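You operate a simulated robot arm through the tools that you are given. There is no shell and no other tool. Be economical: measure what you need, move in short steps, check, and stop when the job is done.

You are at the controls of a simulated two-armed robot. One attempt, no reset.

JOB
Finish up at the worktop over the grey door. At the end: the blue glass box from the worktop over the grey door is in the brown bottom drawer; the green box from the worktop over the grey door is in the green bottom drawer; the corner cupboard door is shut; the boost button is switched off; whatever was shut is shut again. Leave all else as you found it, and nothing knocked over (what rides in a drawer may roll over). Set down upright: green box.

It is judged by the outcome, as a careful person would: the job done as asked, and still so three seconds after it is handed in. It fails if anything else is knocked over, pushed out of place, dropped, spilled or broken.

ROBOT AND FRAMES
Two 7-joint arms with fingered hands on one trunk, on a base that drives. Base frame: it is fixed to the floor where the robot stands at the start and does not move with it; the origin is under the middle of the robot, x ahead of it, y to its left, z up. Lengths are in cm, angles in rad, forces in N, time in s.
The left shoulder is at the start at [7, 16.9, 124.9], the right one opposite. With the tool pointing down near the work surface each hand reaches from about 26 to 68 cm from the robot's upright axis, wherever it stands, measured 20 degrees to its own side. Places, roughly: blue glass box (15x12x7 cm) [-20, -130, 90]; boost button [-110, -160, 160]; brown bottom drawer [40, -60, 20]; corner cupboard door [70, 0, 50]; green bottom drawer [0, 170, 30]; green box [-50, -125, 100]; inside the brown bottom drawer [40, -70, 20]; inside the green bottom drawer [10, 180, 20]. Payload 3.4 kg a hand.
Tool frame (each hand has its own): the origin (TCP) lies between the finger pads and is the grasp point; the fingertips stand 2.3 cm ahead of it; z points along the fingers, y is the line along which they close. The gripper opens to 11.6 cm. The gripper's body begins 6.5 cm behind the TCP. The gripper is a hand of 4 fingers: y runs from the thumb to the fingers, the wrist lies at [0, 0, -21.1] in the tool frame.
Orientation is that of the tool frame in the base frame, as [roll, pitch, yaw] about the fixed x, y, z axes, in that order (R = Rz(yaw) Ry(pitch) Rx(roll)). With the fingers straight down and closing along the base's y, the tool's x points along the base's -x, its y along +y and its z along -z.

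CONTROLS
- The arms move only by the tool apply_moves. It takes "left_deltas", "right_deltas" or both (then of equal length, played together; a hand with none holds still); each is a list of rows, each a list of 6 numbers: the turn, a rotation vector about the tool's x, y, z in units of 6 degrees (1.0 is 6 degrees), then the shift along the tool's x, y, z in units of 20 mm (1.0 is 20 mm). In form: [[wx, wy, wz, x, y, z], ...]. A call has 1 to 10 rows; each row shifts and turns the commanded pose from where the row before left it, along the tool's axes as they then stand. A call with a number of a shift or a turn outside -1 to 1 is refused whole. Each row takes 0.2 s and may step no farther than 5 cm and 0.15 rad from the row before; otherwise, the whole call is refused. A pose out of reach is approached as far as the arm can. The call stops where the force on the tool passes 40 N (or 10 N more than at its start, if that is more) or the arm is blocked; 0.2 s more then pass. In this call time passes only in rows, and 0.2 s behind the last. It gives the time, the measured TCP pose, the force on the tool (base axes), the opening and the grip force at its end, in the units of the frame above (readings bear some noise), with the torque about the TCP (base axes, N m) and any sound that the robot's microphone picked up.
- Cameras (640 x 400 px; columns grow to the right, rows downward): "scene" is now at [10.5, -2.53, 143.74]; the picture's right is [-0.43, -0.90, 0.00], its down [-0.83, 0.39, -0.40] and it looks along [0.36, -0.17, -0.92] (base axes); focal length 248 px, centre (320, 200). "left" rides on the left gripper at [-6.9, 0.1, -9] in its tool frame; the picture's right is [-0.01, -1.00, 0.00], its down [0.79, -0.01, -0.61] and it looks along [0.61, -0.01, 0.79] (tool axes); focal length 251 px, centre (320, 200). "right" rides on the right gripper at [6.8, 0.1, -9] in its tool frame; the picture's right is [-0.01, 1.00, 0.00], its down [-0.80, -0.01, -0.61] and it looks along [-0.61, -0.01, 0.80] (tool axes); focal length 251 px, centre (320, 200). There is no depth. A picture from a camera that has moved, and an enlarged one, comes with that camera's place and axes in the base frame and with its lens.
- grab_frame(camera): a new picture of that camera. No time passes.
- slide_trunk(by): slides the trunk up (or, below 0, down) by that many cm; the arms and the scene camera ride with it, the base frame stays. It gives what a move gives, with no picture.
- steer(legs): drives the robot by 1 to 6 legs, each [ahead, left, turn to the left] in cm, cm and rad, along the robot's own axes; the way and the turn of a leg run together, so that a leg with both is an arc; at most 150 cm and 3.142 rad a leg. The arms and the cameras ride along, it lands a little off, and it stops where it bumps. It gives what a move gives.
- move_fingers(finger1, finger2, finger3, thumb_bend, hand): sets how far each is bent, from 0 (flat) to 1 (curled in); at 0.3 the hand is open as for a grip, at 0.7 the pads meet at the TCP. One left out holds its place. A second passes; each finger stops where it meets its share of the squeeze, and holds until it gets a number again. It is the only way to open and close the hand. It gives what a move gives, with no picture; readings hold the bend of each and the force on the fingers (four entries, about 0 where the hand has none), thumb and palm.
- turn_head(pan, tilt): turns the head with the scene camera to pan (to the left, within 1.501 rad either way) and tilt (down, from -0.506 to 1.204), counted from straight ahead of the robot. It gives what a move gives.
- inspect(camera, box): a new picture of the part [left, top, right, bottom] of that camera's present view, enlarged. No time passes.
- sign_off(): hands the job in; it is judged then, once.

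Work in short steps. Places have to be worked out from the pictures, the camera data and where the tool is seen: move nearer, look again, correct. Check each grasp and each placing, and mend what went wrong. You have 165 turns and 138 pictures in all, those below and enlarged ones among them. Open the grippers and draw the arms clear of the work before you hand the job in, unless the task says otherwise; then end with one line.

The tools are called after "Emit:" as a command line: name --argument value ..., lists and objects as JSON in quotes. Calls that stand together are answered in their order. apply_moves: Moves the arms, as the interface text tells. Its arguments: {"type":"object","properties":{"left_deltas":{"type":"array"},"right_deltas":{"type":"array"}},"required":[]} The other tools are called the same way: slide_trunk (by) slides the trunk up or down; move_fingers (finger1, finger2, finger3, thumb_bend, hand) moves the fingers one by one; steer (legs) drives the base; turn_head (pan, tilt) turns the head that bears the scene camera; grab_frame (camera) takes a picture; inspect (camera, box) takes an enlarged picture of a part of a camera's view; sign_off () hands the job in.

At the start:

```text
time_s: 0.0
left_ee_pos: [41.07, -1.85, 93.53]
left_orientation: [3.141, 0.001, -3.14]
left_contact_force: [-0.3, 0.1, 0.0]
left_moment: [0.03, 0.0, 0.03]
left_gripper_width: 11.59
left_grip_force: 0.1
left_shape: jaw
left_bend: [0.3, 0.3, 0.3, 0.3]
left_finger forces: [0.0, 0.1, 0.0, 0.0, 0.0, 0.0]
right_ee_pos: [26.25, -31.59, 92.37]
right_orientation: [3.141, 0.003, -3.14]
right_contact_force: [-0.2, 0.4, -0.3]
right_moment: [-0.04, 0.03, -0.01]
right_gripper_width: 11.57
right_grip_force: 0.1
right_shape: jaw
right_bend: [0.3, 0.3, 0.3, 0.3]
right_finger forces: [0.1, 0.0, 0.0, 0.0, 0.0, 0.0]
trunk travel left (down, up): [-75.6, 18.4]
robot x, y, heading: [-0.1, 0.03, -0.003]
head pan, tilt: [-0.443, 1.159]
```

scene: 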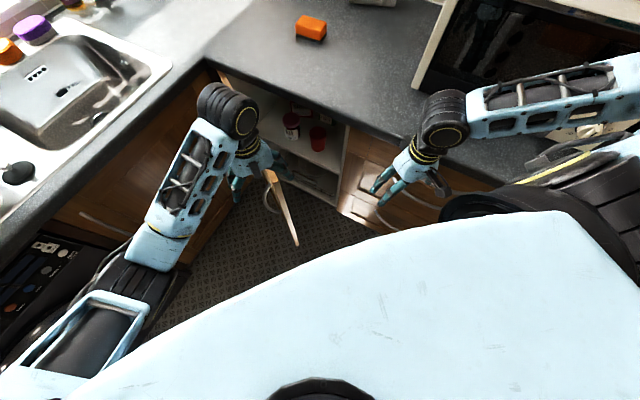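
right: 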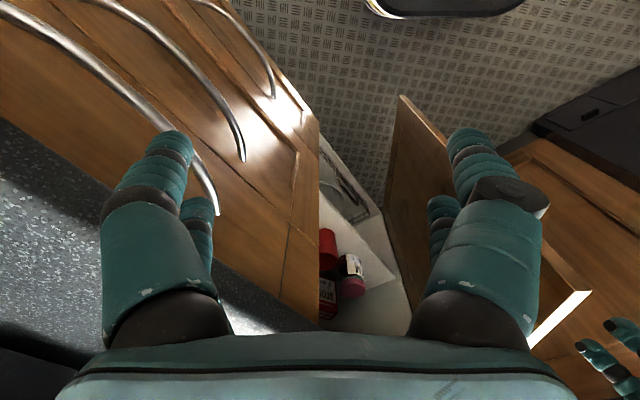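
left: 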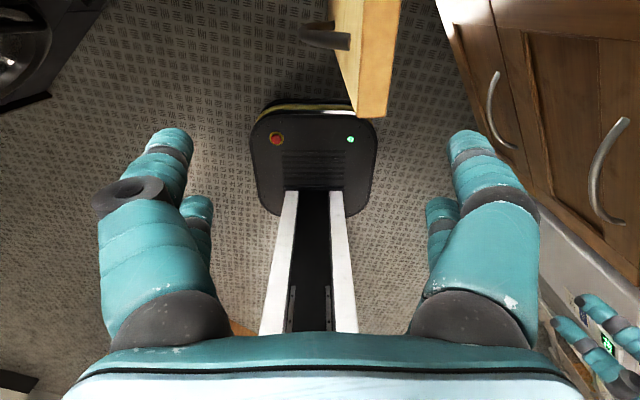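

The corner cupboard door appears open ahead of me. I look around with the head first.

Emit:
turn_head --pan -0.4 --tilt 0.5

Emit:
grab_frame --camera "scene"

Emit:
turn_head --pan -1.5 --tilt 0.4

Emit:
grab_frame --camera "scene"

Emit:
turn_head --pan 1.2 --tilt 0.5

Emit:
grab_frame --camera "scene"

```text
time_s: 1.0
left_ee_pos: [41.0, -1.9, 93.53]
left_orientation: [3.141, 0.001, 3.141]
left_contact_force: [1.1, -0.1, 0.3]
left_moment: [0.01, 0.0, 0.0]
left_gripper_width: 11.6
left_grip_force: 0.0
left_shape: jaw
left_bend: [0.3, 0.3, 0.3, 0.3]
left_finger forces: [0.0, 0.0, 0.0, 0.0, 0.0, 0.0]
right_ee_pos: [26.33, -31.51, 92.35]
right_orientation: [-3.141, 0.003, -3.141]
right_contact_force: [0.2, 0.8, 0.3]
right_moment: [-0.02, -0.01, 0.0]
right_gripper_width: 11.62
right_grip_force: 0.1
right_shape: jaw
right_bend: [0.3, 0.3, 0.3, 0.3]
right_finger forces: [0.0, 0.0, 0.1, 0.1, 0.0, 0.1]
trunk travel left (down, up): [-75.6, 18.4]
robot x, y, heading: [0.22, -0.11, -0.002]
head pan, tilt: [-0.4, 0.499]
```

```text
134 pictures are left
camera scene: at [13.56, -3.53, 148.86], right [-0.39, -0.92, 0.0], down [-0.44, 0.19, -0.88], along [0.81, -0.34, -0.48], focal length 248 px, centre (320, 200)
```

scene: 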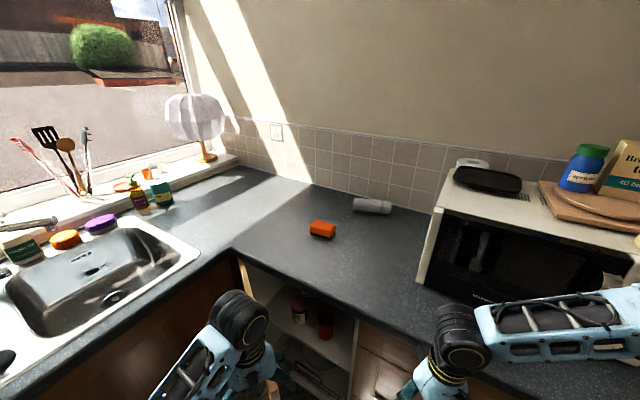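

```text
time_s: 2.4
left_ee_pos: [41.01, -1.84, 93.52]
left_orientation: [3.141, 0.0, -3.141]
left_contact_force: [-1.8, 0.0, -0.6]
left_moment: [-0.02, -0.01, 0.0]
left_gripper_width: 11.61
left_grip_force: 0.1
left_shape: jaw
left_bend: [0.3, 0.3, 0.3, 0.3]
left_finger forces: [0.0, 0.0, 0.0, 0.0, 0.0, 0.1]
right_ee_pos: [26.34, -31.63, 92.29]
right_orientation: [-3.141, 0.002, -3.141]
right_contact_force: [0.7, -0.1, -0.2]
right_moment: [0.0, -0.01, 0.0]
right_gripper_width: 11.61
right_grip_force: 0.1
right_shape: jaw
right_bend: [0.3, 0.3, 0.3, 0.3]
right_finger forces: [0.0, 0.0, 0.1, 0.0, 0.0, 0.1]
trunk travel left (down, up): [-75.6, 18.4]
robot x, y, heading: [0.08, 0.22, 0.003]
head pan, tilt: [-1.499, 0.4]
```

```text
133 pictures are left
camera scene: at [5.85, -9.23, 149.78], right [-1.0, -0.07, 0.0], down [-0.03, 0.39, -0.92], along [0.07, -0.92, -0.39], focal length 248 px, centre (320, 200)
```

scene: 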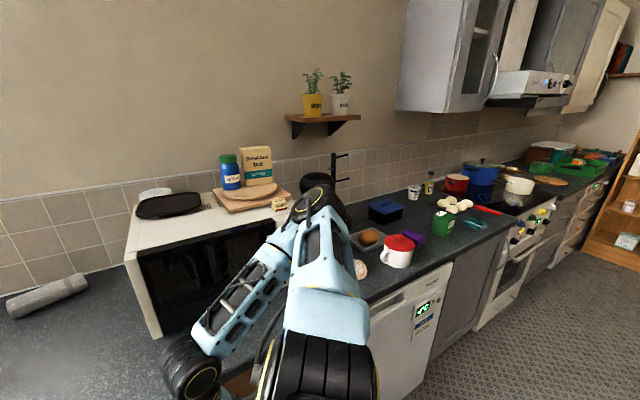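

```text
time_s: 4.8
left_ee_pos: [40.93, -1.91, 93.55]
left_orientation: [3.141, 0.0, 3.141]
left_contact_force: [-0.4, 0.2, -0.1]
left_moment: [-0.02, 0.0, -0.04]
left_gripper_width: 11.62
left_grip_force: 0.2
left_shape: jaw
left_bend: [0.3, 0.3, 0.3, 0.3]
left_finger forces: [0.0, 0.0, 0.0, 0.0, 0.0, 0.0]
right_ee_pos: [26.23, -31.6, 92.38]
right_orientation: [3.141, 0.005, -3.141]
right_contact_force: [-0.1, 0.0, -0.3]
right_moment: [-0.03, 0.01, -0.01]
right_gripper_width: 11.6
right_grip_force: 0.0
right_shape: jaw
right_bend: [0.3, 0.3, 0.3, 0.3]
right_finger forces: [0.1, 0.1, 0.1, 0.1, 0.1, 0.0]
trunk travel left (down, up): [-75.6, 18.4]
robot x, y, heading: [-0.07, 0.24, 0.003]
head pan, tilt: [1.201, 0.499]
```

```text
132 pictures are left
camera scene: at [8.47, 8.49, 148.87], right [0.93, -0.36, 0.0], down [-0.17, -0.45, -0.88], along [0.32, 0.82, -0.48], focal length 248 px, centre (320, 200)
```

scene: 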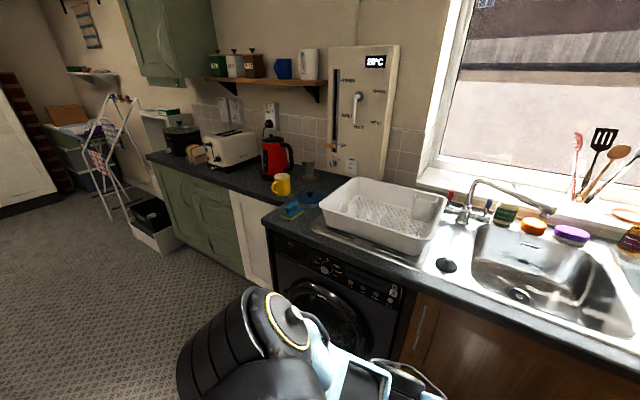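

The kitchen is rotated relative to the base frame. The corner door's free edge is near (44,-4), with its outer face toward +y, so I raise the left hand and move it to the left, then look at the door.

Emit:
apply_moves --left_deltas '[[0, 0, 0, 0, 0, -1], [0, 0, 0, 0, 0, -1], [0, 0, 0, 0.5, 1, 0], [0, 0, 0, 0.5, 1, 0], [0, 0, 0, 0.5, 1, 0], [0, 0, 0, 0.5, 1, 0], [0, 0, 0, 0.5, 1, 0], [0, 0, 0, 0.5, 1, 0], [0, 0, 0, 0.5, 1, 0]]'

Emit:
turn_head --pan -0.1 --tilt 1.0

Emit:
grab_frame --camera "scene"

```text
time_s: 6.8
left_ee_pos: [33.94, 12.29, 97.41]
left_orientation: [3.141, -0.002, 3.141]
left_contact_force: [0.1, -0.4, -0.4]
left_moment: [-0.06, 0.03, 0.0]
left_gripper_width: 11.59
left_grip_force: 0.1
left_shape: jaw
left_bend: [0.3, 0.3, 0.3, 0.3]
left_finger forces: [0.0, 0.1, 0.0, 0.1, 0.0, 0.0]
right_ee_pos: [26.2, -31.5, 92.23]
right_orientation: [-3.141, 0.004, -3.141]
right_contact_force: [0.1, 0.6, 0.5]
right_moment: [-0.02, -0.02, 0.02]
right_gripper_width: 11.58
right_grip_force: 0.1
right_shape: jaw
right_bend: [0.3, 0.3, 0.3, 0.3]
right_finger forces: [0.0, 0.0, 0.1, 0.0, 0.0, 0.1]
trunk travel left (down, up): [-75.6, 18.4]
robot x, y, heading: [0.05, -0.21, -0.001]
head pan, tilt: [1.201, 0.499]
```

```text
time_s: 8.2
left_ee_pos: [33.97, 12.1, 97.35]
left_orientation: [3.141, 0.0, 3.141]
left_contact_force: [-0.1, -0.8, 0.3]
left_moment: [0.02, -0.02, 0.04]
left_gripper_width: 11.61
left_grip_force: 0.0
left_shape: jaw
left_bend: [0.3, 0.3, 0.3, 0.3]
left_finger forces: [0.1, 0.0, 0.0, 0.1, 0.0, 0.1]
right_ee_pos: [26.19, -31.59, 92.22]
right_orientation: [3.141, 0.004, 3.14]
right_contact_force: [-0.4, 0.7, 0.0]
right_moment: [-0.03, -0.02, 0.02]
right_gripper_width: 11.59
right_grip_force: 0.0
right_shape: jaw
right_bend: [0.3, 0.3, 0.3, 0.3]
right_finger forces: [0.1, 0.1, 0.0, 0.1, 0.1, 0.0]
trunk travel left (down, up): [-75.6, 18.4]
robot x, y, heading: [-0.0, 0.19, 0.001]
head pan, tilt: [-0.099, 1.0]
```

```text
131 pictures are left
camera scene: at [12.11, -0.68, 144.76], right [-0.1, -1.0, 0.0], down [-0.84, 0.08, -0.54], along [0.54, -0.05, -0.84], focal length 248 px, centre (320, 200)
```

scene: 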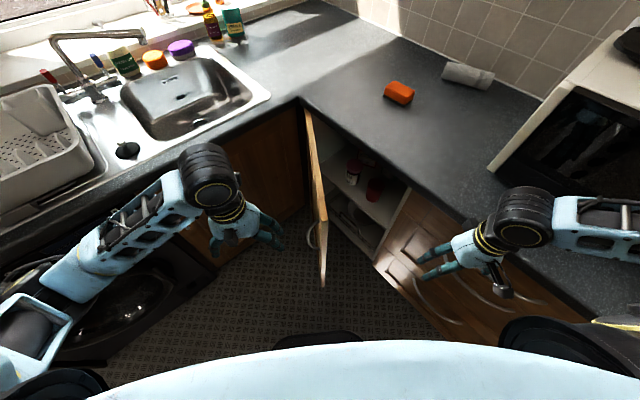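

I zoom in on the door to pin down its geometry.

Emit:
inspect --camera "scene" --box '[240, 90, 440, 300]'

Emit:
grab_frame --camera "right"

```text
1.90 times, centred on (340, 195) of scene
camera zoom: at [12.11, -0.68, 144.76], right [-0.1, -1.0, 0.0], down [-0.84, 0.08, -0.54], along [0.54, -0.05, -0.84], focal length 472 px, centre (282, 210)
```

zoom: 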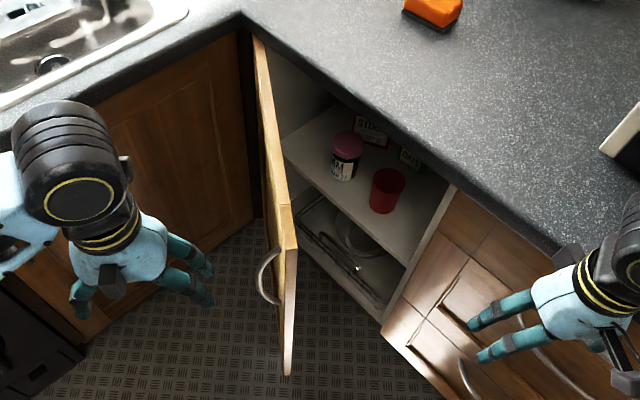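

```text
129 pictures are left
camera right: at [19.35, -31.58, 101.24], right [0.01, 1.0, 0.0], down [0.79, -0.01, 0.61], along [0.61, -0.01, -0.79], focal length 251 px, centre (320, 200)
```

right: 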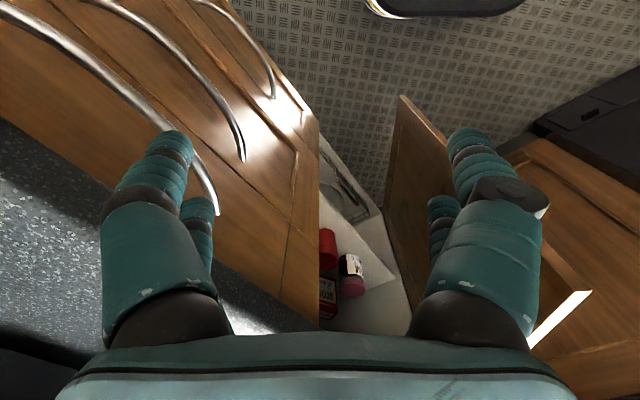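

The free edge is at (44,-4.5), z 9–86, and the hinge at about (89,-3). I'll close the left fingers and tilt the left hand to point toward -y and down, for pushing the door shut.

Emit:
move_fingers --hand "left" --finger1 0.68 --finger2 0.68 --finger3 0.68 --thumb_bend 0.68

Emit:
apply_moves --left_deltas '[[0.95, 0, 0, -0.9, 0, 0], [0.95, 0, 0, -0.9, 0, 0], [0.95, 0, 0, -0.9, 0, 0], [0.95, 0, 0, -0.9, 0, 0], [0.95, 0, 0, -0.9, 0, 0], [0.95, 0, 0, -0.9, 0, 0], [0.95, 0, 0, -0.9, 0, 0], [0.95, 0, 0, -0.9, 0, 0], [0, 0, 0, -0.9, 0, 0]]'

```text
time_s: 9.2
left_ee_pos: [33.98, 12.17, 97.44]
left_orientation: [3.141, -0.001, 3.141]
left_contact_force: [0.6, -0.6, -0.6]
left_moment: [-0.02, 0.0, -0.06]
left_gripper_width: 0.71
left_grip_force: 0.0
left_shape: fingers
left_bend: [0.68, 0.68, 0.68, 0.68]
left_finger forces: [0.0, 0.0, 0.0, 0.0, 0.0, 0.0]
right_ee_pos: [26.11, -31.56, 92.29]
right_orientation: [3.141, 0.003, 3.141]
right_contact_force: [-0.2, -0.8, 0.9]
right_moment: [-0.04, -0.01, 0.0]
right_gripper_width: 11.59
right_grip_force: 0.1
right_shape: jaw
right_bend: [0.3, 0.3, 0.3, 0.3]
right_finger forces: [0.0, 0.0, 0.0, 0.1, 0.0, 0.0]
trunk travel left (down, up): [-75.6, 18.4]
robot x, y, heading: [-0.08, 0.08, 0.0]
head pan, tilt: [-0.099, 1.0]
```

```text
time_s: 11.2
left_ee_pos: [50.33, 12.13, 97.39]
left_orientation: [-2.346, -0.002, 3.141]
left_contact_force: [-0.5, 0.0, -1.1]
left_moment: [0.01, 0.0, -0.01]
left_gripper_width: 0.69
left_grip_force: 0.1
left_shape: fingers
left_bend: [0.68, 0.68, 0.68, 0.68]
left_finger forces: [0.0, 0.1, 0.0, 0.0, 0.1, 0.0]
right_ee_pos: [26.24, -31.59, 92.28]
right_orientation: [-3.141, 0.001, -3.141]
right_contact_force: [0.0, 0.3, 1.0]
right_moment: [0.0, -0.01, 0.02]
right_gripper_width: 11.57
right_grip_force: 0.1
right_shape: jaw
right_bend: [0.3, 0.3, 0.3, 0.3]
right_finger forces: [0.0, 0.0, 0.0, 0.0, 0.1, 0.1]
trunk travel left (down, up): [-75.6, 18.4]
robot x, y, heading: [-0.06, 0.08, -0.001]
head pan, tilt: [-0.099, 1.0]
```

Lowering the left hand to z≈80 beside the door.

Emit:
apply_moves --left_deltas '[[0, 0, 0, 0, 1, 0.98], [0, 0, 0, 0, 1, 0.98], [0, 0, 0, 0, 1, 0.98], [0, 0, 0, 0, 1, 0.98], [0, 0, 0, 0, 1, 0.98], [0, 0, 0, 0, 1, 0.98]]'

Emit:
grab_frame --camera "scene"

```text
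time_s: 12.6
left_ee_pos: [50.17, 12.06, 80.52]
left_orientation: [-2.346, 0.001, -3.141]
left_contact_force: [-0.2, 0.8, 1.4]
left_moment: [-0.02, 0.04, -0.04]
left_gripper_width: 0.7
left_grip_force: 0.1
left_shape: fingers
left_bend: [0.68, 0.68, 0.68, 0.68]
left_finger forces: [0.0, 0.0, 0.1, 0.0, 0.1, 0.0]
right_ee_pos: [26.29, -31.69, 92.37]
right_orientation: [-3.141, 0.003, 3.141]
right_contact_force: [0.4, -0.2, 0.8]
right_moment: [0.0, -0.01, -0.02]
right_gripper_width: 11.59
right_grip_force: 0.0
right_shape: jaw
right_bend: [0.3, 0.3, 0.3, 0.3]
right_finger forces: [0.1, 0.0, 0.1, 0.0, 0.1, 0.1]
trunk travel left (down, up): [-75.6, 18.4]
robot x, y, heading: [0.18, -0.12, -0.004]
head pan, tilt: [-0.099, 1.0]
```

```text
128 pictures are left
camera scene: at [12.15, -0.7, 144.76], right [-0.1, -1.0, 0.0], down [-0.84, 0.08, -0.54], along [0.54, -0.05, -0.84], focal length 248 px, centre (320, 200)
```

scene: 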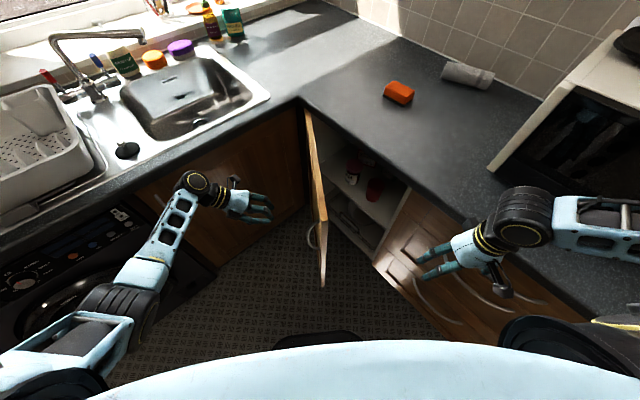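

Pushing the door along its arc in -y with a little +x.

Emit:
apply_moves --left_deltas '[[0, 0, 0, 0, -0.98, 1], [0, 0, 0, 0, -0.98, 1], [0, 0, 0, 0, -0.98, 1], [0, 0, 0, 0, -0.7, 0.71], [0, 0, 0, 0, -0.5, 0.5], [0, 0, 0, 0, -0.5, 0.5], [0, 0, 0, 0, -0.5, 0.5], [0, 0, 0, 0, -0.5, 0.5], [0, 0, 0, -0.1, -0.5, 0.5], [0, 0, 0, -0.1, -0.5, 0.5]]'

Emit:
grab_frame --camera "scene"

```text
time_s: 14.8
left_ee_pos: [50.51, -6.72, 80.73]
left_orientation: [-2.345, 0.0, 3.141]
left_contact_force: [0.7, 0.8, 0.6]
left_moment: [-0.02, -0.05, 0.02]
left_gripper_width: 0.67
left_grip_force: 0.1
left_shape: fingers
left_bend: [0.68, 0.68, 0.68, 0.68]
left_finger forces: [0.1, 0.0, 0.1, 0.0, 0.0, 0.1]
right_ee_pos: [26.27, -31.75, 92.3]
right_orientation: [-3.141, 0.002, -3.14]
right_contact_force: [0.5, 0.4, -0.2]
right_moment: [-0.02, -0.02, -0.02]
right_gripper_width: 11.6
right_grip_force: 0.2
right_shape: jaw
right_bend: [0.3, 0.3, 0.3, 0.3]
right_finger forces: [0.0, 0.1, 0.0, 0.0, 0.0, 0.1]
trunk travel left (down, up): [-75.6, 18.4]
robot x, y, heading: [-0.15, 0.03, 0.003]
head pan, tilt: [-0.099, 1.0]
```

```text
127 pictures are left
camera scene: at [12.12, -0.76, 144.75], right [-0.1, -1.0, 0.0], down [-0.84, 0.08, -0.54], along [0.54, -0.05, -0.84], focal length 248 px, centre (320, 200)
```

scene: 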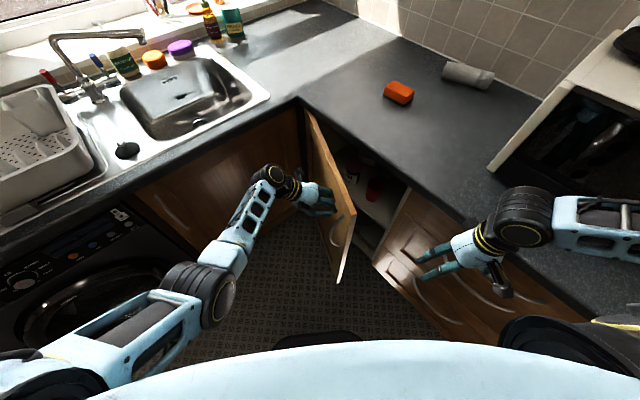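

The door is moving smoothly. Continuing.

Emit:
apply_moves --left_deltas '[[0, 0, 0, -0.2, -0.55, 0.55], [0, 0, 0, -0.2, -0.55, 0.55], [0, 0, 0, -0.2, -0.55, 0.55], [0, 0, 0, -0.2, -0.55, 0.55], [0, 0, 0, -0.25, -0.55, 0.55], [0, 0, 0, -0.25, -0.55, 0.55], [0, 0, 0, -0.25, -0.55, 0.55], [0, 0, 0, -0.25, -0.55, 0.55], [0, 0, 0, -0.25, -0.55, 0.55], [0, 0, 0, -0.3, -0.55, 0.55]]'

Emit:
inspect --camera "scene" --box '[240, 90, 440, 300]'

```text
time_s: 17.2
left_ee_pos: [52.66, -13.01, 80.69]
left_orientation: [-2.384, 0.015, -3.095]
left_contact_force: [0.4, 0.3, -0.1]
left_moment: [0.01, -0.01, 0.06]
left_gripper_width: 0.65
left_grip_force: 0.1
left_shape: fingers
left_bend: [0.68, 0.68, 0.68, 0.68]
left_finger forces: [0.0, 0.1, 0.0, 0.0, 0.0, 0.1]
left hand out of reach, approached as far as the arm can: row 5, 6, 7, 8, 9, 10
right_ee_pos: [26.32, -31.48, 92.34]
right_orientation: [3.141, 0.004, -3.141]
right_contact_force: [-0.6, -0.1, -0.2]
right_moment: [0.01, -0.02, 0.0]
right_gripper_width: 11.6
right_grip_force: 0.1
right_shape: jaw
right_bend: [0.3, 0.3, 0.3, 0.3]
right_finger forces: [0.1, 0.1, 0.1, 0.1, 0.0, 0.0]
trunk travel left (down, up): [-75.6, 18.4]
robot x, y, heading: [0.1, 0.55, 0.007]
head pan, tilt: [-0.099, 1.0]
stopped in row 10 (left hand): the arm was blocked; the commanded pose is now the measured one
```

```text
1.90 times, centred on (340, 195) of scene
camera zoom: at [12.13, -0.64, 144.76], right [-0.1, -1.0, 0.0], down [-0.84, 0.08, -0.54], along [0.54, -0.05, -0.84], focal length 472 px, centre (282, 210)
```

zoom: 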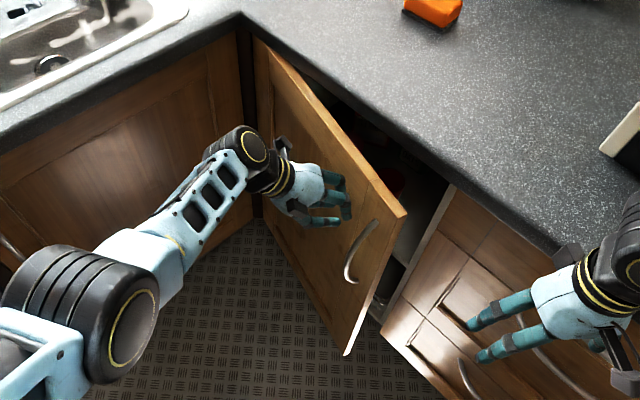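

The arm is at its reach limit with the door mostly shut. I raise the right hand, then drive ahead and right a little so the left hand carries the door on.

Emit:
apply_moves --right_deltas '[[0, 0, 0, 0, 0, -1], [0, 0, 0, 0, 0, -1], [0, 0, 0, 0, 0, -1], [0, 0, 0, 0, 0, -1], [0, 0, 0, 0, 0, -1], [0, 0, 0, 0, 0, -1]]'

Emit:
steer --legs '[[3, -8, 0]]'

Emit:
grab_frame --camera "scene"

```text
time_s: 18.6
left_ee_pos: [52.45, -12.98, 80.5]
left_orientation: [-2.386, 0.014, -3.099]
left_contact_force: [0.3, 0.5, -0.3]
left_moment: [0.02, -0.02, -0.02]
left_gripper_width: 0.67
left_grip_force: 0.1
left_shape: fingers
left_bend: [0.68, 0.68, 0.68, 0.68]
left_finger forces: [0.1, 0.0, 0.1, 0.0, 0.1, 0.0]
right_ee_pos: [28.76, -32.6, 103.54]
right_orientation: [3.139, 0.002, 3.141]
right_contact_force: [0.0, 0.4, 0.2]
right_moment: [0.03, 0.01, 0.01]
right_gripper_width: 11.57
right_grip_force: 0.1
right_shape: jaw
right_bend: [0.3, 0.3, 0.3, 0.3]
right_finger forces: [0.1, 0.0, 0.0, 0.1, 0.0, 0.0]
right hand out of reach, approached as far as the arm can: row 1, 2, 3, 4, 5
trunk travel left (down, up): [-75.6, 18.4]
robot x, y, heading: [-0.04, -0.36, 0.002]
head pan, tilt: [-0.099, 1.0]
```

```text
time_s: 19.7
left_ee_pos: [55.55, -20.92, 80.64]
left_orientation: [-2.386, 0.014, -3.097]
left_contact_force: [-0.5, 0.8, 0.4]
left_moment: [0.0, -0.03, -0.02]
left_gripper_width: 0.67
left_grip_force: 0.0
left_shape: fingers
left_bend: [0.68, 0.68, 0.68, 0.68]
left_finger forces: [0.0, 0.1, 0.1, 0.1, 0.0, 0.0]
right_ee_pos: [31.88, -40.38, 103.55]
right_orientation: [-3.141, 0.003, -3.141]
right_contact_force: [0.4, -0.6, -0.6]
right_moment: [-0.02, 0.0, 0.0]
right_gripper_width: 11.59
right_grip_force: 0.0
right_shape: jaw
right_bend: [0.3, 0.3, 0.3, 0.3]
right_finger forces: [0.0, 0.1, 0.0, 0.0, 0.0, 0.0]
trunk travel left (down, up): [-75.6, 18.4]
robot x, y, heading: [2.97, -7.71, 0.001]
head pan, tilt: [-0.099, 1.0]
```

```text
125 pictures are left
camera scene: at [15.07, -8.44, 144.77], right [-0.1, -1.0, 0.0], down [-0.84, 0.08, -0.54], along [0.54, -0.05, -0.84], focal length 248 px, centre (320, 200)
```

scene: 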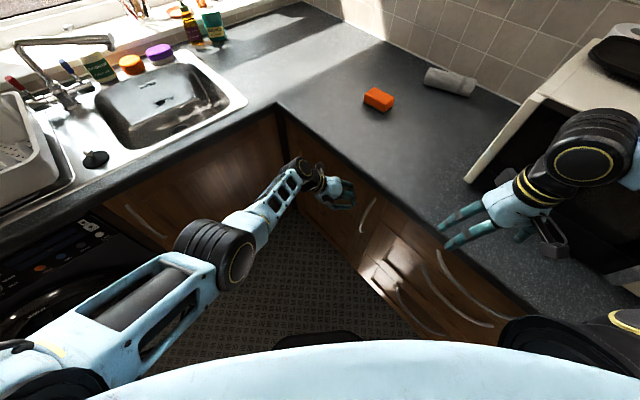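

Nearly shut; one more small push.

Emit:
steer --legs '[[1.6, -2.2, 0]]'

Emit:
inspect --camera "scene" --box '[240, 90, 440, 300]'

```text
time_s: 20.5
left_ee_pos: [57.06, -22.75, 80.59]
left_orientation: [-2.384, 0.016, -3.093]
left_contact_force: [0.5, 0.5, 0.2]
left_moment: [-0.01, -0.03, 0.01]
left_gripper_width: 0.67
left_grip_force: 0.0
left_shape: fingers
left_bend: [0.68, 0.68, 0.68, 0.68]
left_finger forces: [0.0, 0.0, 0.1, 0.0, 0.0, 0.1]
right_ee_pos: [33.16, -42.45, 103.64]
right_orientation: [-3.14, 0.003, -3.14]
right_contact_force: [-0.3, -0.1, 0.5]
right_moment: [-0.07, 0.01, 0.0]
right_gripper_width: 11.59
right_grip_force: 0.0
right_shape: jaw
right_bend: [0.3, 0.3, 0.3, 0.3]
right_finger forces: [0.0, 0.1, 0.0, 0.1, 0.0, 0.0]
trunk travel left (down, up): [-75.6, 18.4]
robot x, y, heading: [4.86, -10.0, 0.002]
head pan, tilt: [-0.099, 1.0]
```

```text
1.90 times, centred on (340, 195) of scene
camera zoom: at [16.44, -10.4, 144.79], right [-0.1, -1.0, 0.0], down [-0.84, 0.08, -0.54], along [0.54, -0.06, -0.84], focal length 472 px, centre (282, 210)
```

zoom: 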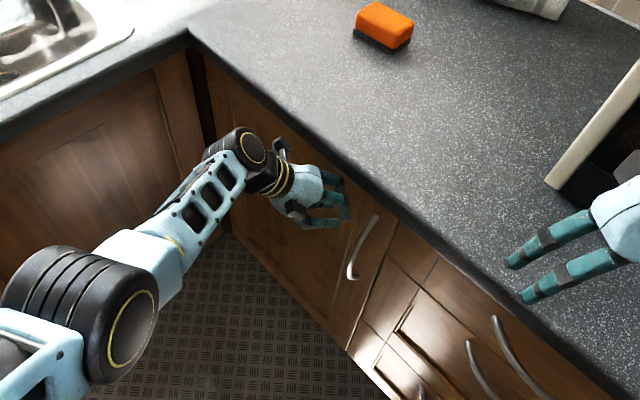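

It looks nearly flush; a final tiny push, then I check it.

Emit:
steer --legs '[[1.0, -1.4, 0]]'

Emit:
inspect --camera "scene" --box '[260, 110, 400, 290]'

```text
time_s: 21.5
left_ee_pos: [57.84, -23.58, 80.18]
left_orientation: [-2.395, 0.007, -3.093]
left_contact_force: [-6.8, 8.7, 3.6]
left_moment: [-0.03, -0.01, 0.04]
left_gripper_width: 0.05
left_grip_force: 5.9
left_shape: fingers
left_bend: [0.68, 0.68, 0.68, 0.73]
left_finger forces: [0.0, 0.1, 0.0, 0.0, 11.1, 0.0]
right_ee_pos: [34.31, -43.78, 103.56]
right_orientation: [3.14, 0.004, -3.14]
right_contact_force: [0.2, -0.3, 0.2]
right_moment: [0.01, -0.02, 0.02]
right_gripper_width: 11.58
right_grip_force: 0.1
right_shape: jaw
right_bend: [0.3, 0.3, 0.3, 0.3]
right_finger forces: [0.1, 0.0, 0.0, 0.0, 0.0, 0.0]
trunk travel left (down, up): [-75.6, 18.4]
robot x, y, heading: [5.51, -11.59, 0.002]
head pan, tilt: [-0.099, 1.0]
stopped in leg 1: the force on the tool passed its limit (the readings are from after the stop); the commanded pose is now the measured one
```

```text
2.22 times, centred on (330, 200) of scene
camera zoom: at [17.48, -11.92, 144.78], right [-0.1, -1.0, 0.0], down [-0.84, 0.08, -0.54], along [0.54, -0.05, -0.84], focal length 551 px, centre (298, 200)
```

zoom: 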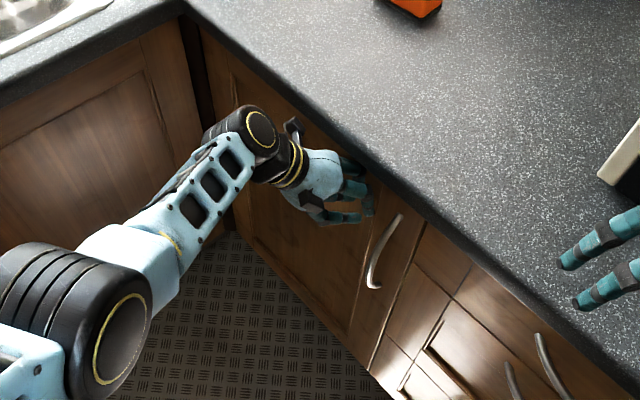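

The hand met a firm stop, so the door is shut. I back off and then look at the drawers.

Emit:
steer --legs '[[-10, 9, 0]]'

Emit:
turn_head --pan -0.7 --tilt 1.0

Emit:
grab_frame --camera "scene"

```text
time_s: 22.8
left_ee_pos: [48.18, -15.12, 80.16]
left_orientation: [-2.396, 0.007, -3.093]
left_contact_force: [0.1, 0.3, -0.9]
left_moment: [-0.01, -0.02, 0.02]
left_gripper_width: 0.68
left_grip_force: 0.1
left_shape: fingers
left_bend: [0.68, 0.68, 0.68, 0.68]
left_finger forces: [0.0, 0.0, 0.0, 0.0, 0.0, 0.0]
right_ee_pos: [24.46, -35.28, 103.51]
right_orientation: [3.136, 0.002, -3.139]
right_contact_force: [0.1, 0.3, -0.9]
right_moment: [0.01, 0.0, 0.0]
right_gripper_width: 11.59
right_grip_force: 0.0
right_shape: jaw
right_bend: [0.3, 0.3, 0.3, 0.3]
right_finger forces: [0.0, 0.1, 0.0, 0.0, 0.0, 0.0]
trunk travel left (down, up): [-75.6, 18.4]
robot x, y, heading: [-4.45, -2.61, 0.007]
head pan, tilt: [-0.099, 1.0]
```

```text
time_s: 23.8
left_ee_pos: [48.15, -15.06, 80.15]
left_orientation: [-2.394, 0.007, -3.093]
left_contact_force: [-0.5, 0.3, -0.4]
left_moment: [-0.01, -0.03, 0.01]
left_gripper_width: 0.69
left_grip_force: 0.0
left_shape: fingers
left_bend: [0.68, 0.68, 0.68, 0.68]
left_finger forces: [0.0, 0.1, 0.1, 0.0, 0.0, 0.0]
right_ee_pos: [24.41, -35.22, 103.58]
right_orientation: [3.139, 0.003, -3.139]
right_contact_force: [-1.0, -0.5, -0.1]
right_moment: [-0.01, 0.0, 0.0]
right_gripper_width: 11.6
right_grip_force: 0.1
right_shape: jaw
right_bend: [0.3, 0.3, 0.3, 0.3]
right_finger forces: [0.0, 0.0, 0.0, 0.0, 0.0, 0.0]
trunk travel left (down, up): [-75.6, 18.4]
robot x, y, heading: [-4.24, -2.66, -0.001]
head pan, tilt: [-0.7, 1.0]
```

```text
122 pictures are left
camera scene: at [6.1, -7.22, 144.75], right [-0.64, -0.77, 0.0], down [-0.65, 0.54, -0.54], along [0.41, -0.35, -0.84], focal length 248 px, centre (320, 200)
```

scene: 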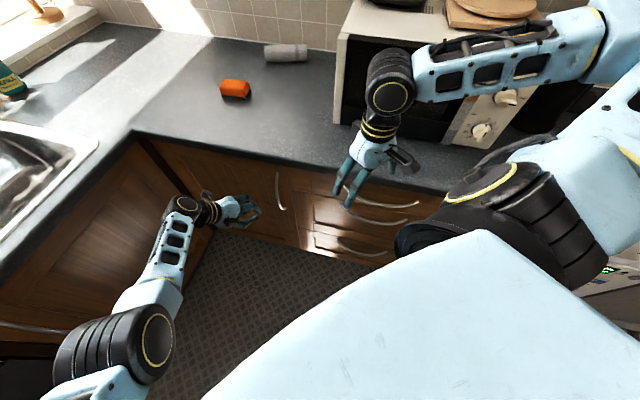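

I pull the left arm back and up before turning toward the right-hand counter.

Emit:
apply_moves --left_deltas '[[0, 0, 0, 0.7, 0.3, -0.9], [-0.95, 0, 0, 0.9, 0.5, -1], [-0.95, 0, 0, 0.9, 0.5, -1], [-0.95, 0, 0, 0.9, 0.5, -1], [-0.95, 0, 0, 0.9, 0.5, -1], [-0.95, 0, 0, 0.9, 0.5, -1], [-0.95, 0, 0, 0.9, 0.5, -1], [-0.95, 0, 0, 0.3, 0.5, -1]]'

Emit:
apply_moves --right_deltas '[[0, 0, 0, 0.5, 0.5, 0], [0, 0, 0, 0.5, 0.5, 0], [0, 0, 0, 0, 0.5, 0]]'

Emit:
steer --legs '[[0, 0, -0.94]]'

Emit:
turn_head --pan 0.0 --tilt 0.9

Emit:
grab_frame --camera "scene"

```text
time_s: 24.8
left_ee_pos: [48.34, -6.22, 90.83]
left_orientation: [-2.691, 0.188, -3.075]
left_contact_force: [-0.2, 0.2, -0.2]
left_moment: [-0.01, 0.05, 0.03]
left_gripper_width: 0.65
left_grip_force: 0.0
left_shape: fingers
left_bend: [0.68, 0.68, 0.68, 0.68]
left_finger forces: [0.1, 0.1, 0.0, 0.0, 0.0, 0.1]
right_ee_pos: [24.44, -35.27, 103.45]
right_orientation: [3.14, 0.001, -3.138]
right_contact_force: [0.0, -0.1, -0.2]
right_moment: [-0.01, -0.01, -0.02]
right_gripper_width: 11.61
right_grip_force: 0.0
right_shape: jaw
right_bend: [0.3, 0.3, 0.3, 0.3]
right_finger forces: [0.0, 0.0, 0.0, 0.0, 0.0, 0.0]
trunk travel left (down, up): [-75.6, 18.4]
robot x, y, heading: [-4.33, -2.98, 0.0]
head pan, tilt: [-0.7, 1.0]
stopped in row 5 (left hand): the arm was blocked; the commanded pose is now the measured one
```

```text
time_s: 25.6
left_ee_pos: [48.38, -6.45, 90.84]
left_orientation: [-2.691, 0.186, -3.075]
left_contact_force: [0.6, 0.0, -0.4]
left_moment: [0.03, -0.05, -0.03]
left_gripper_width: 0.68
left_grip_force: 0.0
left_shape: fingers
left_bend: [0.68, 0.68, 0.68, 0.68]
left_finger forces: [0.1, 0.1, 0.0, 0.0, 0.1, 0.0]
right_ee_pos: [25.0, -33.73, 103.42]
right_orientation: [3.138, -0.002, -3.137]
right_contact_force: [-0.2, -0.1, -0.9]
right_moment: [-0.04, 0.02, 0.0]
right_gripper_width: 11.6
right_grip_force: 0.0
right_shape: jaw
right_bend: [0.3, 0.3, 0.3, 0.3]
right_finger forces: [0.1, 0.0, 0.0, 0.0, 0.1, 0.0]
right hand out of reach, approached as far as the arm can: row 1, 2, 3
trunk travel left (down, up): [-75.6, 18.4]
robot x, y, heading: [-4.75, -2.86, 0.003]
head pan, tilt: [-0.7, 1.0]
```

```text
time_s: 28.0
left_ee_pos: [28.83, -42.41, 90.75]
left_orientation: [-2.701, 0.173, 2.395]
left_contact_force: [-12.0, 26.4, 4.9]
left_moment: [0.43, 0.19, 0.18]
left_gripper_width: 0.73
left_grip_force: 14.7
left_shape: fingers
left_bend: [0.67, 0.68, 0.68, 0.72]
left_finger forces: [16.7, 0.1, 0.1, 0.0, 11.5, 0.0]
right_ee_pos: [-7.1, -44.66, 103.75]
right_orientation: [3.141, 0.005, 2.334]
right_contact_force: [0.3, -0.7, 0.1]
right_moment: [0.0, 0.03, 0.0]
right_gripper_width: 11.6
right_grip_force: 0.1
right_shape: jaw
right_bend: [0.3, 0.3, 0.3, 0.3]
right_finger forces: [0.0, 0.0, 0.1, 0.2, 0.1, 0.0]
trunk travel left (down, up): [-75.6, 18.4]
robot x, y, heading: [-4.79, -2.41, -0.803]
head pan, tilt: [-0.7, 1.0]
stopped in leg 1: the force on the tool passed its limit (the readings are from after the stop); the commanded pose is now the measured one
```

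```text
time_s: 29.1
left_ee_pos: [28.86, -42.47, 90.73]
left_orientation: [-2.699, 0.175, 2.392]
left_contact_force: [-14.9, 31.2, 2.8]
left_moment: [0.7, 0.32, 0.32]
left_gripper_width: 0.76
left_grip_force: 17.8
left_shape: fingers
left_bend: [0.67, 0.68, 0.68, 0.72]
left_finger forces: [24.9, 0.0, 0.0, 0.0, 9.9, 0.1]
right_ee_pos: [-7.03, -44.72, 103.67]
right_orientation: [-3.141, 0.005, 2.335]
right_contact_force: [-1.3, 0.0, 1.1]
right_moment: [0.0, -0.02, 0.02]
right_gripper_width: 11.61
right_grip_force: 0.1
right_shape: jaw
right_bend: [0.3, 0.3, 0.3, 0.3]
right_finger forces: [0.0, 0.0, 0.1, 0.1, 0.1, 0.0]
trunk travel left (down, up): [-75.6, 18.4]
robot x, y, heading: [-4.5, -2.79, -0.81]
head pan, tilt: [0.0, 0.901]
```

```text
121 pictures are left
camera scene: at [3.86, -10.82, 145.56], right [-0.72, -0.69, 0.0], down [-0.54, 0.56, -0.63], along [0.43, -0.45, -0.78], focal length 248 px, centre (320, 200)
```

scene: 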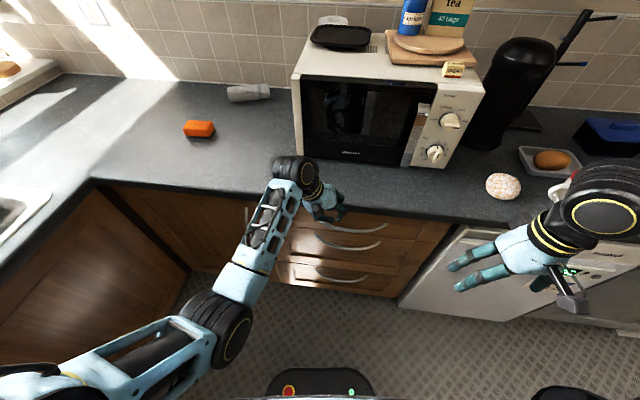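

The left hand hadn't retracted fully and touched the counter edge. I back straight off.

Emit:
steer --legs '[[-12, 0, 0]]'

Emit:
grab_frame --camera "scene"

```text
time_s: 30.3
left_ee_pos: [20.85, -34.22, 90.48]
left_orientation: [-2.7, 0.173, 2.395]
left_contact_force: [-0.5, -1.0, -1.1]
left_moment: [0.04, 0.01, -0.03]
left_gripper_width: 0.64
left_grip_force: 0.1
left_shape: fingers
left_bend: [0.68, 0.68, 0.68, 0.68]
left_finger forces: [0.0, 0.0, 0.0, 0.0, 0.0, 0.1]
right_ee_pos: [-15.2, -36.54, 103.46]
right_orientation: [3.139, -0.002, 2.334]
right_contact_force: [-0.1, 0.0, -0.1]
right_moment: [-0.02, 0.04, -0.01]
right_gripper_width: 11.59
right_grip_force: 0.0
right_shape: jaw
right_bend: [0.3, 0.3, 0.3, 0.3]
right_finger forces: [0.0, 0.0, 0.0, 0.0, 0.0, 0.0]
trunk travel left (down, up): [-75.6, 18.4]
robot x, y, heading: [-12.82, 6.39, -0.806]
head pan, tilt: [0.0, 0.901]
```

```text
120 pictures are left
camera scene: at [-3.99, -2.95, 145.47], right [-0.72, -0.69, 0.0], down [-0.54, 0.57, -0.62], along [0.43, -0.45, -0.78], focal length 248 px, centre (320, 200)
```

scene: 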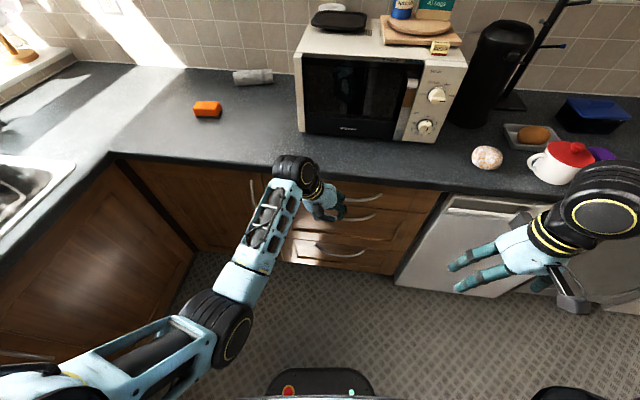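

Clear. I straighten the left hand to vertical in small steps, raising it.

Emit:
apply_moves --left_deltas '[[-0.85, 0.33, 0, 0.2, 0, -0.7], [-0.85, 0.33, 0, 0.2, 0, -0.7], [-0.85, 0.33, 0, 0.2, 0, -0.7], [-0.85, 0.33, 0, 0.2, 0, -0.7], [-0.85, 0.33, 0, 0.2, 0, -0.7]]'

Emit:
steer --legs '[[0, 0, -0.13]]'

```text
time_s: 31.7
left_ee_pos: [24.76, -28.93, 95.13]
left_orientation: [3.057, 0.01, 2.42]
left_contact_force: [0.5, 0.7, -0.5]
left_moment: [-0.02, 0.03, 0.02]
left_gripper_width: 0.65
left_grip_force: 0.0
left_shape: fingers
left_bend: [0.68, 0.68, 0.68, 0.68]
left_finger forces: [0.1, 0.1, 0.0, 0.0, 0.0, 0.0]
right_ee_pos: [-15.21, -36.52, 103.44]
right_orientation: [3.138, -0.001, 2.332]
right_contact_force: [-1.1, -1.1, 0.1]
right_moment: [0.0, -0.01, -0.02]
right_gripper_width: 11.58
right_grip_force: 0.1
right_shape: jaw
right_bend: [0.3, 0.3, 0.3, 0.3]
right_finger forces: [0.1, 0.1, 0.0, 0.1, 0.1, 0.0]
trunk travel left (down, up): [-75.6, 18.4]
robot x, y, heading: [-12.52, 6.24, -0.81]
head pan, tilt: [0.0, 0.901]
stopped in row 5 (left hand): the arm was blocked; the commanded pose is now the measured one
```

```text
time_s: 32.7
left_ee_pos: [19.88, -33.6, 95.14]
left_orientation: [3.058, 0.009, 2.285]
left_contact_force: [-0.2, 1.0, 0.3]
left_moment: [0.01, 0.03, 0.0]
left_gripper_width: 0.65
left_grip_force: 0.0
left_shape: fingers
left_bend: [0.68, 0.68, 0.68, 0.68]
left_finger forces: [0.1, 0.0, 0.0, 0.0, 0.1, 0.0]
right_ee_pos: [-20.65, -35.92, 103.46]
right_orientation: [3.139, -0.001, 2.203]
right_contact_force: [-0.2, -0.1, -0.4]
right_moment: [0.03, -0.01, 0.01]
right_gripper_width: 11.58
right_grip_force: 0.1
right_shape: jaw
right_bend: [0.3, 0.3, 0.3, 0.3]
right_finger forces: [0.0, 0.1, 0.0, 0.0, 0.0, 0.0]
trunk travel left (down, up): [-75.6, 18.4]
robot x, y, heading: [-13.01, 6.37, -0.94]
head pan, tilt: [0.0, 0.901]
```

Now I lower the trunk to see the drawers face-on.

Emit:
slide_trunk --by -50

Emit:
turn_head --pan 0.3 --tilt 0.7

Emit:
grab_frame --camera "scene"

```text
refused: -50 is not a number from -40 to 40
```

```text
time_s: 33.5
left_ee_pos: [19.82, -33.43, 95.08]
left_orientation: [3.057, 0.01, 2.288]
left_contact_force: [0.6, 0.5, -0.3]
left_moment: [0.0, -0.02, -0.01]
left_gripper_width: 0.63
left_grip_force: 0.1
left_shape: fingers
left_bend: [0.68, 0.68, 0.68, 0.68]
left_finger forces: [0.1, 0.0, 0.0, 0.0, 0.1, 0.0]
right_ee_pos: [-20.75, -35.9, 103.35]
right_orientation: [3.139, 0.0, 2.203]
right_contact_force: [-0.6, -0.3, -0.4]
right_moment: [0.0, -0.03, 0.0]
right_gripper_width: 11.58
right_grip_force: 0.1
right_shape: jaw
right_bend: [0.3, 0.3, 0.3, 0.3]
right_finger forces: [0.0, 0.1, 0.2, 0.0, 0.0, 0.1]
trunk travel left (down, up): [-75.6, 18.4]
robot x, y, heading: [-12.91, 6.14, -0.938]
head pan, tilt: [0.3, 0.7]
```

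```text
119 pictures are left
camera scene: at [-2.97, -2.96, 147.09], right [-0.6, -0.8, 0.0], down [-0.52, 0.38, -0.76], along [0.61, -0.46, -0.64], focal length 248 px, centre (320, 200)
```

scene: 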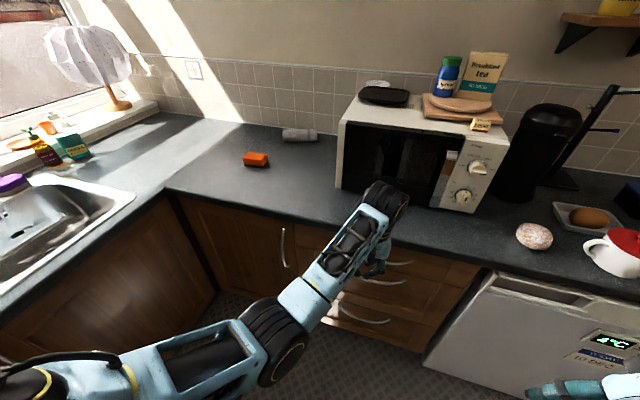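

I lower the trunk by 40, the allowed step.

Emit:
slide_trunk --by -40

Emit:
grab_frame --camera "scene"

```text
time_s: 37.3
left_ee_pos: [19.77, -33.48, 55.05]
left_orientation: [3.059, 0.011, 2.286]
left_contact_force: [-0.6, 0.6, -0.3]
left_moment: [0.02, 0.03, -0.01]
left_gripper_width: 0.65
left_grip_force: 0.1
left_shape: fingers
left_bend: [0.68, 0.68, 0.68, 0.68]
left_finger forces: [0.0, 0.1, 0.0, 0.1, 0.0, 0.0]
right_ee_pos: [-20.68, -35.85, 63.41]
right_orientation: [3.137, 0.0, 2.203]
right_contact_force: [-0.3, 0.8, -0.3]
right_moment: [-0.01, -0.01, 0.0]
right_gripper_width: 11.58
right_grip_force: 0.0
right_shape: jaw
right_bend: [0.3, 0.3, 0.3, 0.3]
right_finger forces: [0.0, 0.0, 0.0, 0.0, 0.1, 0.0]
trunk travel left (down, up): [-35.6, 58.4]
robot x, y, heading: [-12.95, 6.14, -0.94]
head pan, tilt: [0.3, 0.7]
```

```text
118 pictures are left
camera scene: at [-2.94, -2.94, 107.1], right [-0.6, -0.8, 0.0], down [-0.52, 0.38, -0.76], along [0.61, -0.46, -0.64], focal length 248 px, centre (320, 200)
```

scene: 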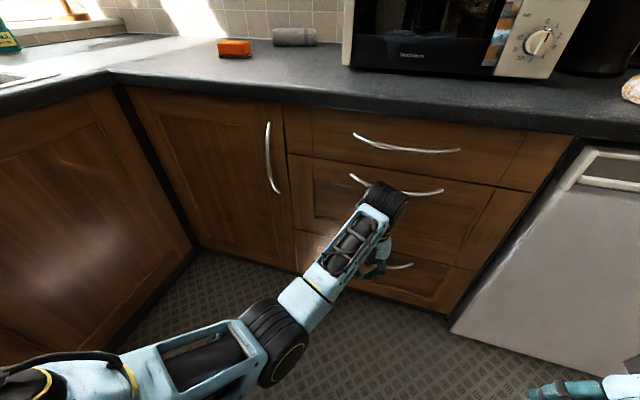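

Door is shut and the bottom drawer's handle is about z≈34, s≈8 (straight ahead). I turn the left hand to point forward with thumb up, while shifting the base right 16 cm.

Emit:
steer --legs '[[0, -16, 0]]'

Emit:
apply_moves --left_deltas '[[0.82, -0.82, -0.82, 0, 0, 0], [0.82, -0.82, -0.82, 0, 0, 0], [0.82, -0.82, -0.82, 0, 0, 0], [0.82, -0.82, -0.82, 0, 0, 0], [0.82, -0.82, -0.82, 0, 0, 0], [0.82, -0.82, -0.82, 0, 0, 0], [0.82, -0.82, -0.82, 0, 0, 0]]'

```text
time_s: 38.8
left_ee_pos: [6.6, -43.12, 55.06]
left_orientation: [3.055, 0.011, 2.287]
left_contact_force: [-0.8, -0.6, -0.2]
left_moment: [0.01, -0.02, -0.01]
left_gripper_width: 0.68
left_grip_force: 0.1
left_shape: fingers
left_bend: [0.68, 0.68, 0.68, 0.68]
left_finger forces: [0.0, 0.1, 0.0, 0.1, 0.1, 0.0]
right_ee_pos: [-33.77, -45.35, 63.3]
right_orientation: [3.14, -0.001, 2.199]
right_contact_force: [-0.4, 1.1, -0.8]
right_moment: [0.01, 0.0, 0.03]
right_gripper_width: 11.58
right_grip_force: 0.1
right_shape: jaw
right_bend: [0.3, 0.3, 0.3, 0.3]
right_finger forces: [0.1, 0.0, 0.0, 0.1, 0.0, 0.0]
trunk travel left (down, up): [-35.6, 58.4]
robot x, y, heading: [-25.95, -3.62, -0.938]
head pan, tilt: [0.3, 0.7]
```

```text
time_s: 39.6
left_ee_pos: [15.04, -44.8, 62.5]
left_orientation: [-2.987, 0.453, 2.587]
left_contact_force: [0.4, 0.9, 1.2]
left_moment: [-0.01, 0.01, -0.04]
left_gripper_width: 0.67
left_grip_force: 0.1
left_shape: fingers
left_bend: [0.68, 0.68, 0.68, 0.68]
left_finger forces: [0.1, 0.1, 0.1, 0.0, 0.0, 0.0]
right_ee_pos: [-33.82, -45.44, 63.44]
right_orientation: [3.137, -0.001, 2.201]
right_contact_force: [-0.4, -0.6, -0.2]
right_moment: [0.0, -0.02, 0.03]
right_gripper_width: 11.57
right_grip_force: 0.1
right_shape: jaw
right_bend: [0.3, 0.3, 0.3, 0.3]
right_finger forces: [0.1, 0.0, 0.1, 0.0, 0.1, 0.0]
trunk travel left (down, up): [-35.6, 58.4]
robot x, y, heading: [-26.35, -3.42, -0.938]
head pan, tilt: [0.3, 0.7]
stopped in row 3 (left hand): the arm was blocked; the commanded pose is now the measured one
```

The arm is cramped, being crossed inward. I move the left hand out to the left and back toward its comfortable zone.

Emit:
apply_moves --left_deltas '[[0, 0, 0, 0.125, 0.905, -0.485], [0, 0, 0, 0.125, 0.905, -0.485], [0, 0, 0, 0.125, 0.905, -0.485], [0, 0, 0, 0.125, 0.905, -0.485], [0, 0, 0, 0.125, 0.905, -0.485], [0, 0, 0, 0.125, 0.905, -0.485], [0, 0, 0, 0.125, 0.905, -0.485], [0, 0, 0, 0.125, 0.905, -0.485], [0, 0, 0, 0.125, 0.905, -0.485]]'

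```text
time_s: 41.2
left_ee_pos: [23.64, -29.22, 68.88]
left_orientation: [-3.09, 0.565, 2.599]
left_contact_force: [-0.2, -0.4, 0.1]
left_moment: [0.02, -0.01, -0.02]
left_gripper_width: 0.67
left_grip_force: 0.0
left_shape: fingers
left_bend: [0.68, 0.68, 0.68, 0.68]
left_finger forces: [0.0, 0.1, 0.0, 0.1, 0.1, 0.0]
left hand out of reach, approached as far as the arm can: row 8
right_ee_pos: [-33.71, -45.43, 63.4]
right_orientation: [3.137, -0.001, 2.199]
right_contact_force: [0.0, 0.9, 0.1]
right_moment: [-0.01, 0.01, 0.0]
right_gripper_width: 11.59
right_grip_force: 0.1
right_shape: jaw
right_bend: [0.3, 0.3, 0.3, 0.3]
right_finger forces: [0.0, 0.0, 0.0, 0.1, 0.0, 0.1]
trunk travel left (down, up): [-35.6, 58.4]
robot x, y, heading: [-26.0, -3.61, -0.942]
head pan, tilt: [0.3, 0.7]
stopped in row 8 (left hand): the arm was blocked; the commanded pose is now the measured one
```

The hand is too high relative to the shoulder, so I lower it 12 cm and begin rotating toward forward/thumb-up.

Emit:
apply_moves --left_deltas '[[0, 0, 0, 0.53, 0.04, 0.84], [0, 0, 0, 0.53, 0.04, 0.84], [0, 0, 0, 0.53, 0.04, 0.84], [0, 0, 0, 0.53, 0.04, 0.84], [0, 0, 0, 0.53, 0.04, 0.84], [0, 0, 0, 0.53, 0.04, 0.84], [0.78, -0.4, -0.95, 0, 0, 0], [0.78, -0.4, -0.95, 0, 0, 0], [0.78, -0.4, -0.95, 0, 0, 0], [0.78, -0.4, -0.95, 0, 0, 0]]'

```text
time_s: 42.2
left_ee_pos: [29.22, -28.55, 69.57]
left_orientation: [3.115, 0.759, 2.601]
left_contact_force: [-0.1, 0.4, 0.6]
left_moment: [0.0, -0.02, 0.01]
left_gripper_width: 0.68
left_grip_force: 0.1
left_shape: fingers
left_bend: [0.68, 0.68, 0.68, 0.68]
left_finger forces: [0.1, 0.1, 0.0, 0.0, 0.0, 0.0]
right_ee_pos: [-33.65, -45.39, 63.49]
right_orientation: [3.138, -0.001, 2.2]
right_contact_force: [-0.4, 0.1, -0.2]
right_moment: [-0.01, -0.03, -0.02]
right_gripper_width: 11.58
right_grip_force: 0.1
right_shape: jaw
right_bend: [0.3, 0.3, 0.3, 0.3]
right_finger forces: [0.0, 0.0, 0.0, 0.0, 0.0, 0.0]
trunk travel left (down, up): [-35.6, 58.4]
robot x, y, heading: [-26.24, -3.51, -0.941]
head pan, tilt: [0.3, 0.7]
stopped in row 4 (left hand): the arm was blocked; the commanded pose is now the measured one
```

Strange drift; let me look at the left arm.

Emit:
turn_head --pan 0.5 --tilt 1.0

Emit:
grab_frame --camera "scene"

```text
time_s: 43.0
left_ee_pos: [29.31, -28.56, 69.41]
left_orientation: [3.114, 0.76, 2.602]
left_contact_force: [-0.4, -0.1, 0.2]
left_moment: [0.02, 0.0, 0.0]
left_gripper_width: 0.63
left_grip_force: 0.0
left_shape: fingers
left_bend: [0.68, 0.68, 0.68, 0.68]
left_finger forces: [0.1, 0.1, 0.0, 0.0, 0.0, 0.0]
right_ee_pos: [-33.73, -45.32, 63.42]
right_orientation: [3.14, -0.002, 2.201]
right_contact_force: [-0.7, 0.3, -0.4]
right_moment: [-0.04, -0.01, 0.01]
right_gripper_width: 11.59
right_grip_force: 0.0
right_shape: jaw
right_bend: [0.3, 0.3, 0.3, 0.3]
right_finger forces: [0.1, 0.1, 0.0, 0.1, 0.1, 0.0]
trunk travel left (down, up): [-35.6, 58.4]
robot x, y, heading: [-25.53, -3.42, -0.943]
head pan, tilt: [0.499, 1.0]
```

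```text
117 pictures are left
camera scene: at [-16.49, -10.4, 104.76], right [-0.43, -0.9, 0.0], down [-0.76, 0.36, -0.54], along [0.49, -0.23, -0.84], focal length 248 px, centre (320, 200)
```

scene: 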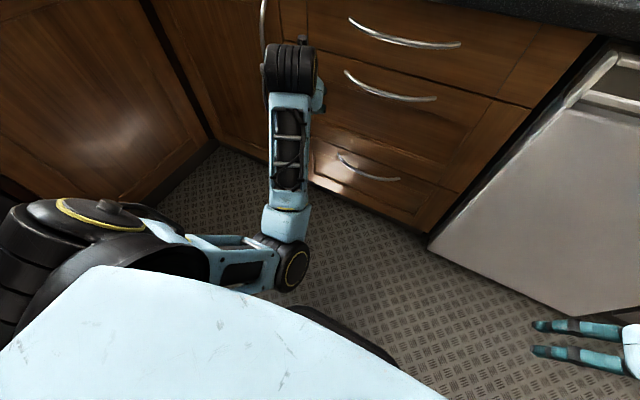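

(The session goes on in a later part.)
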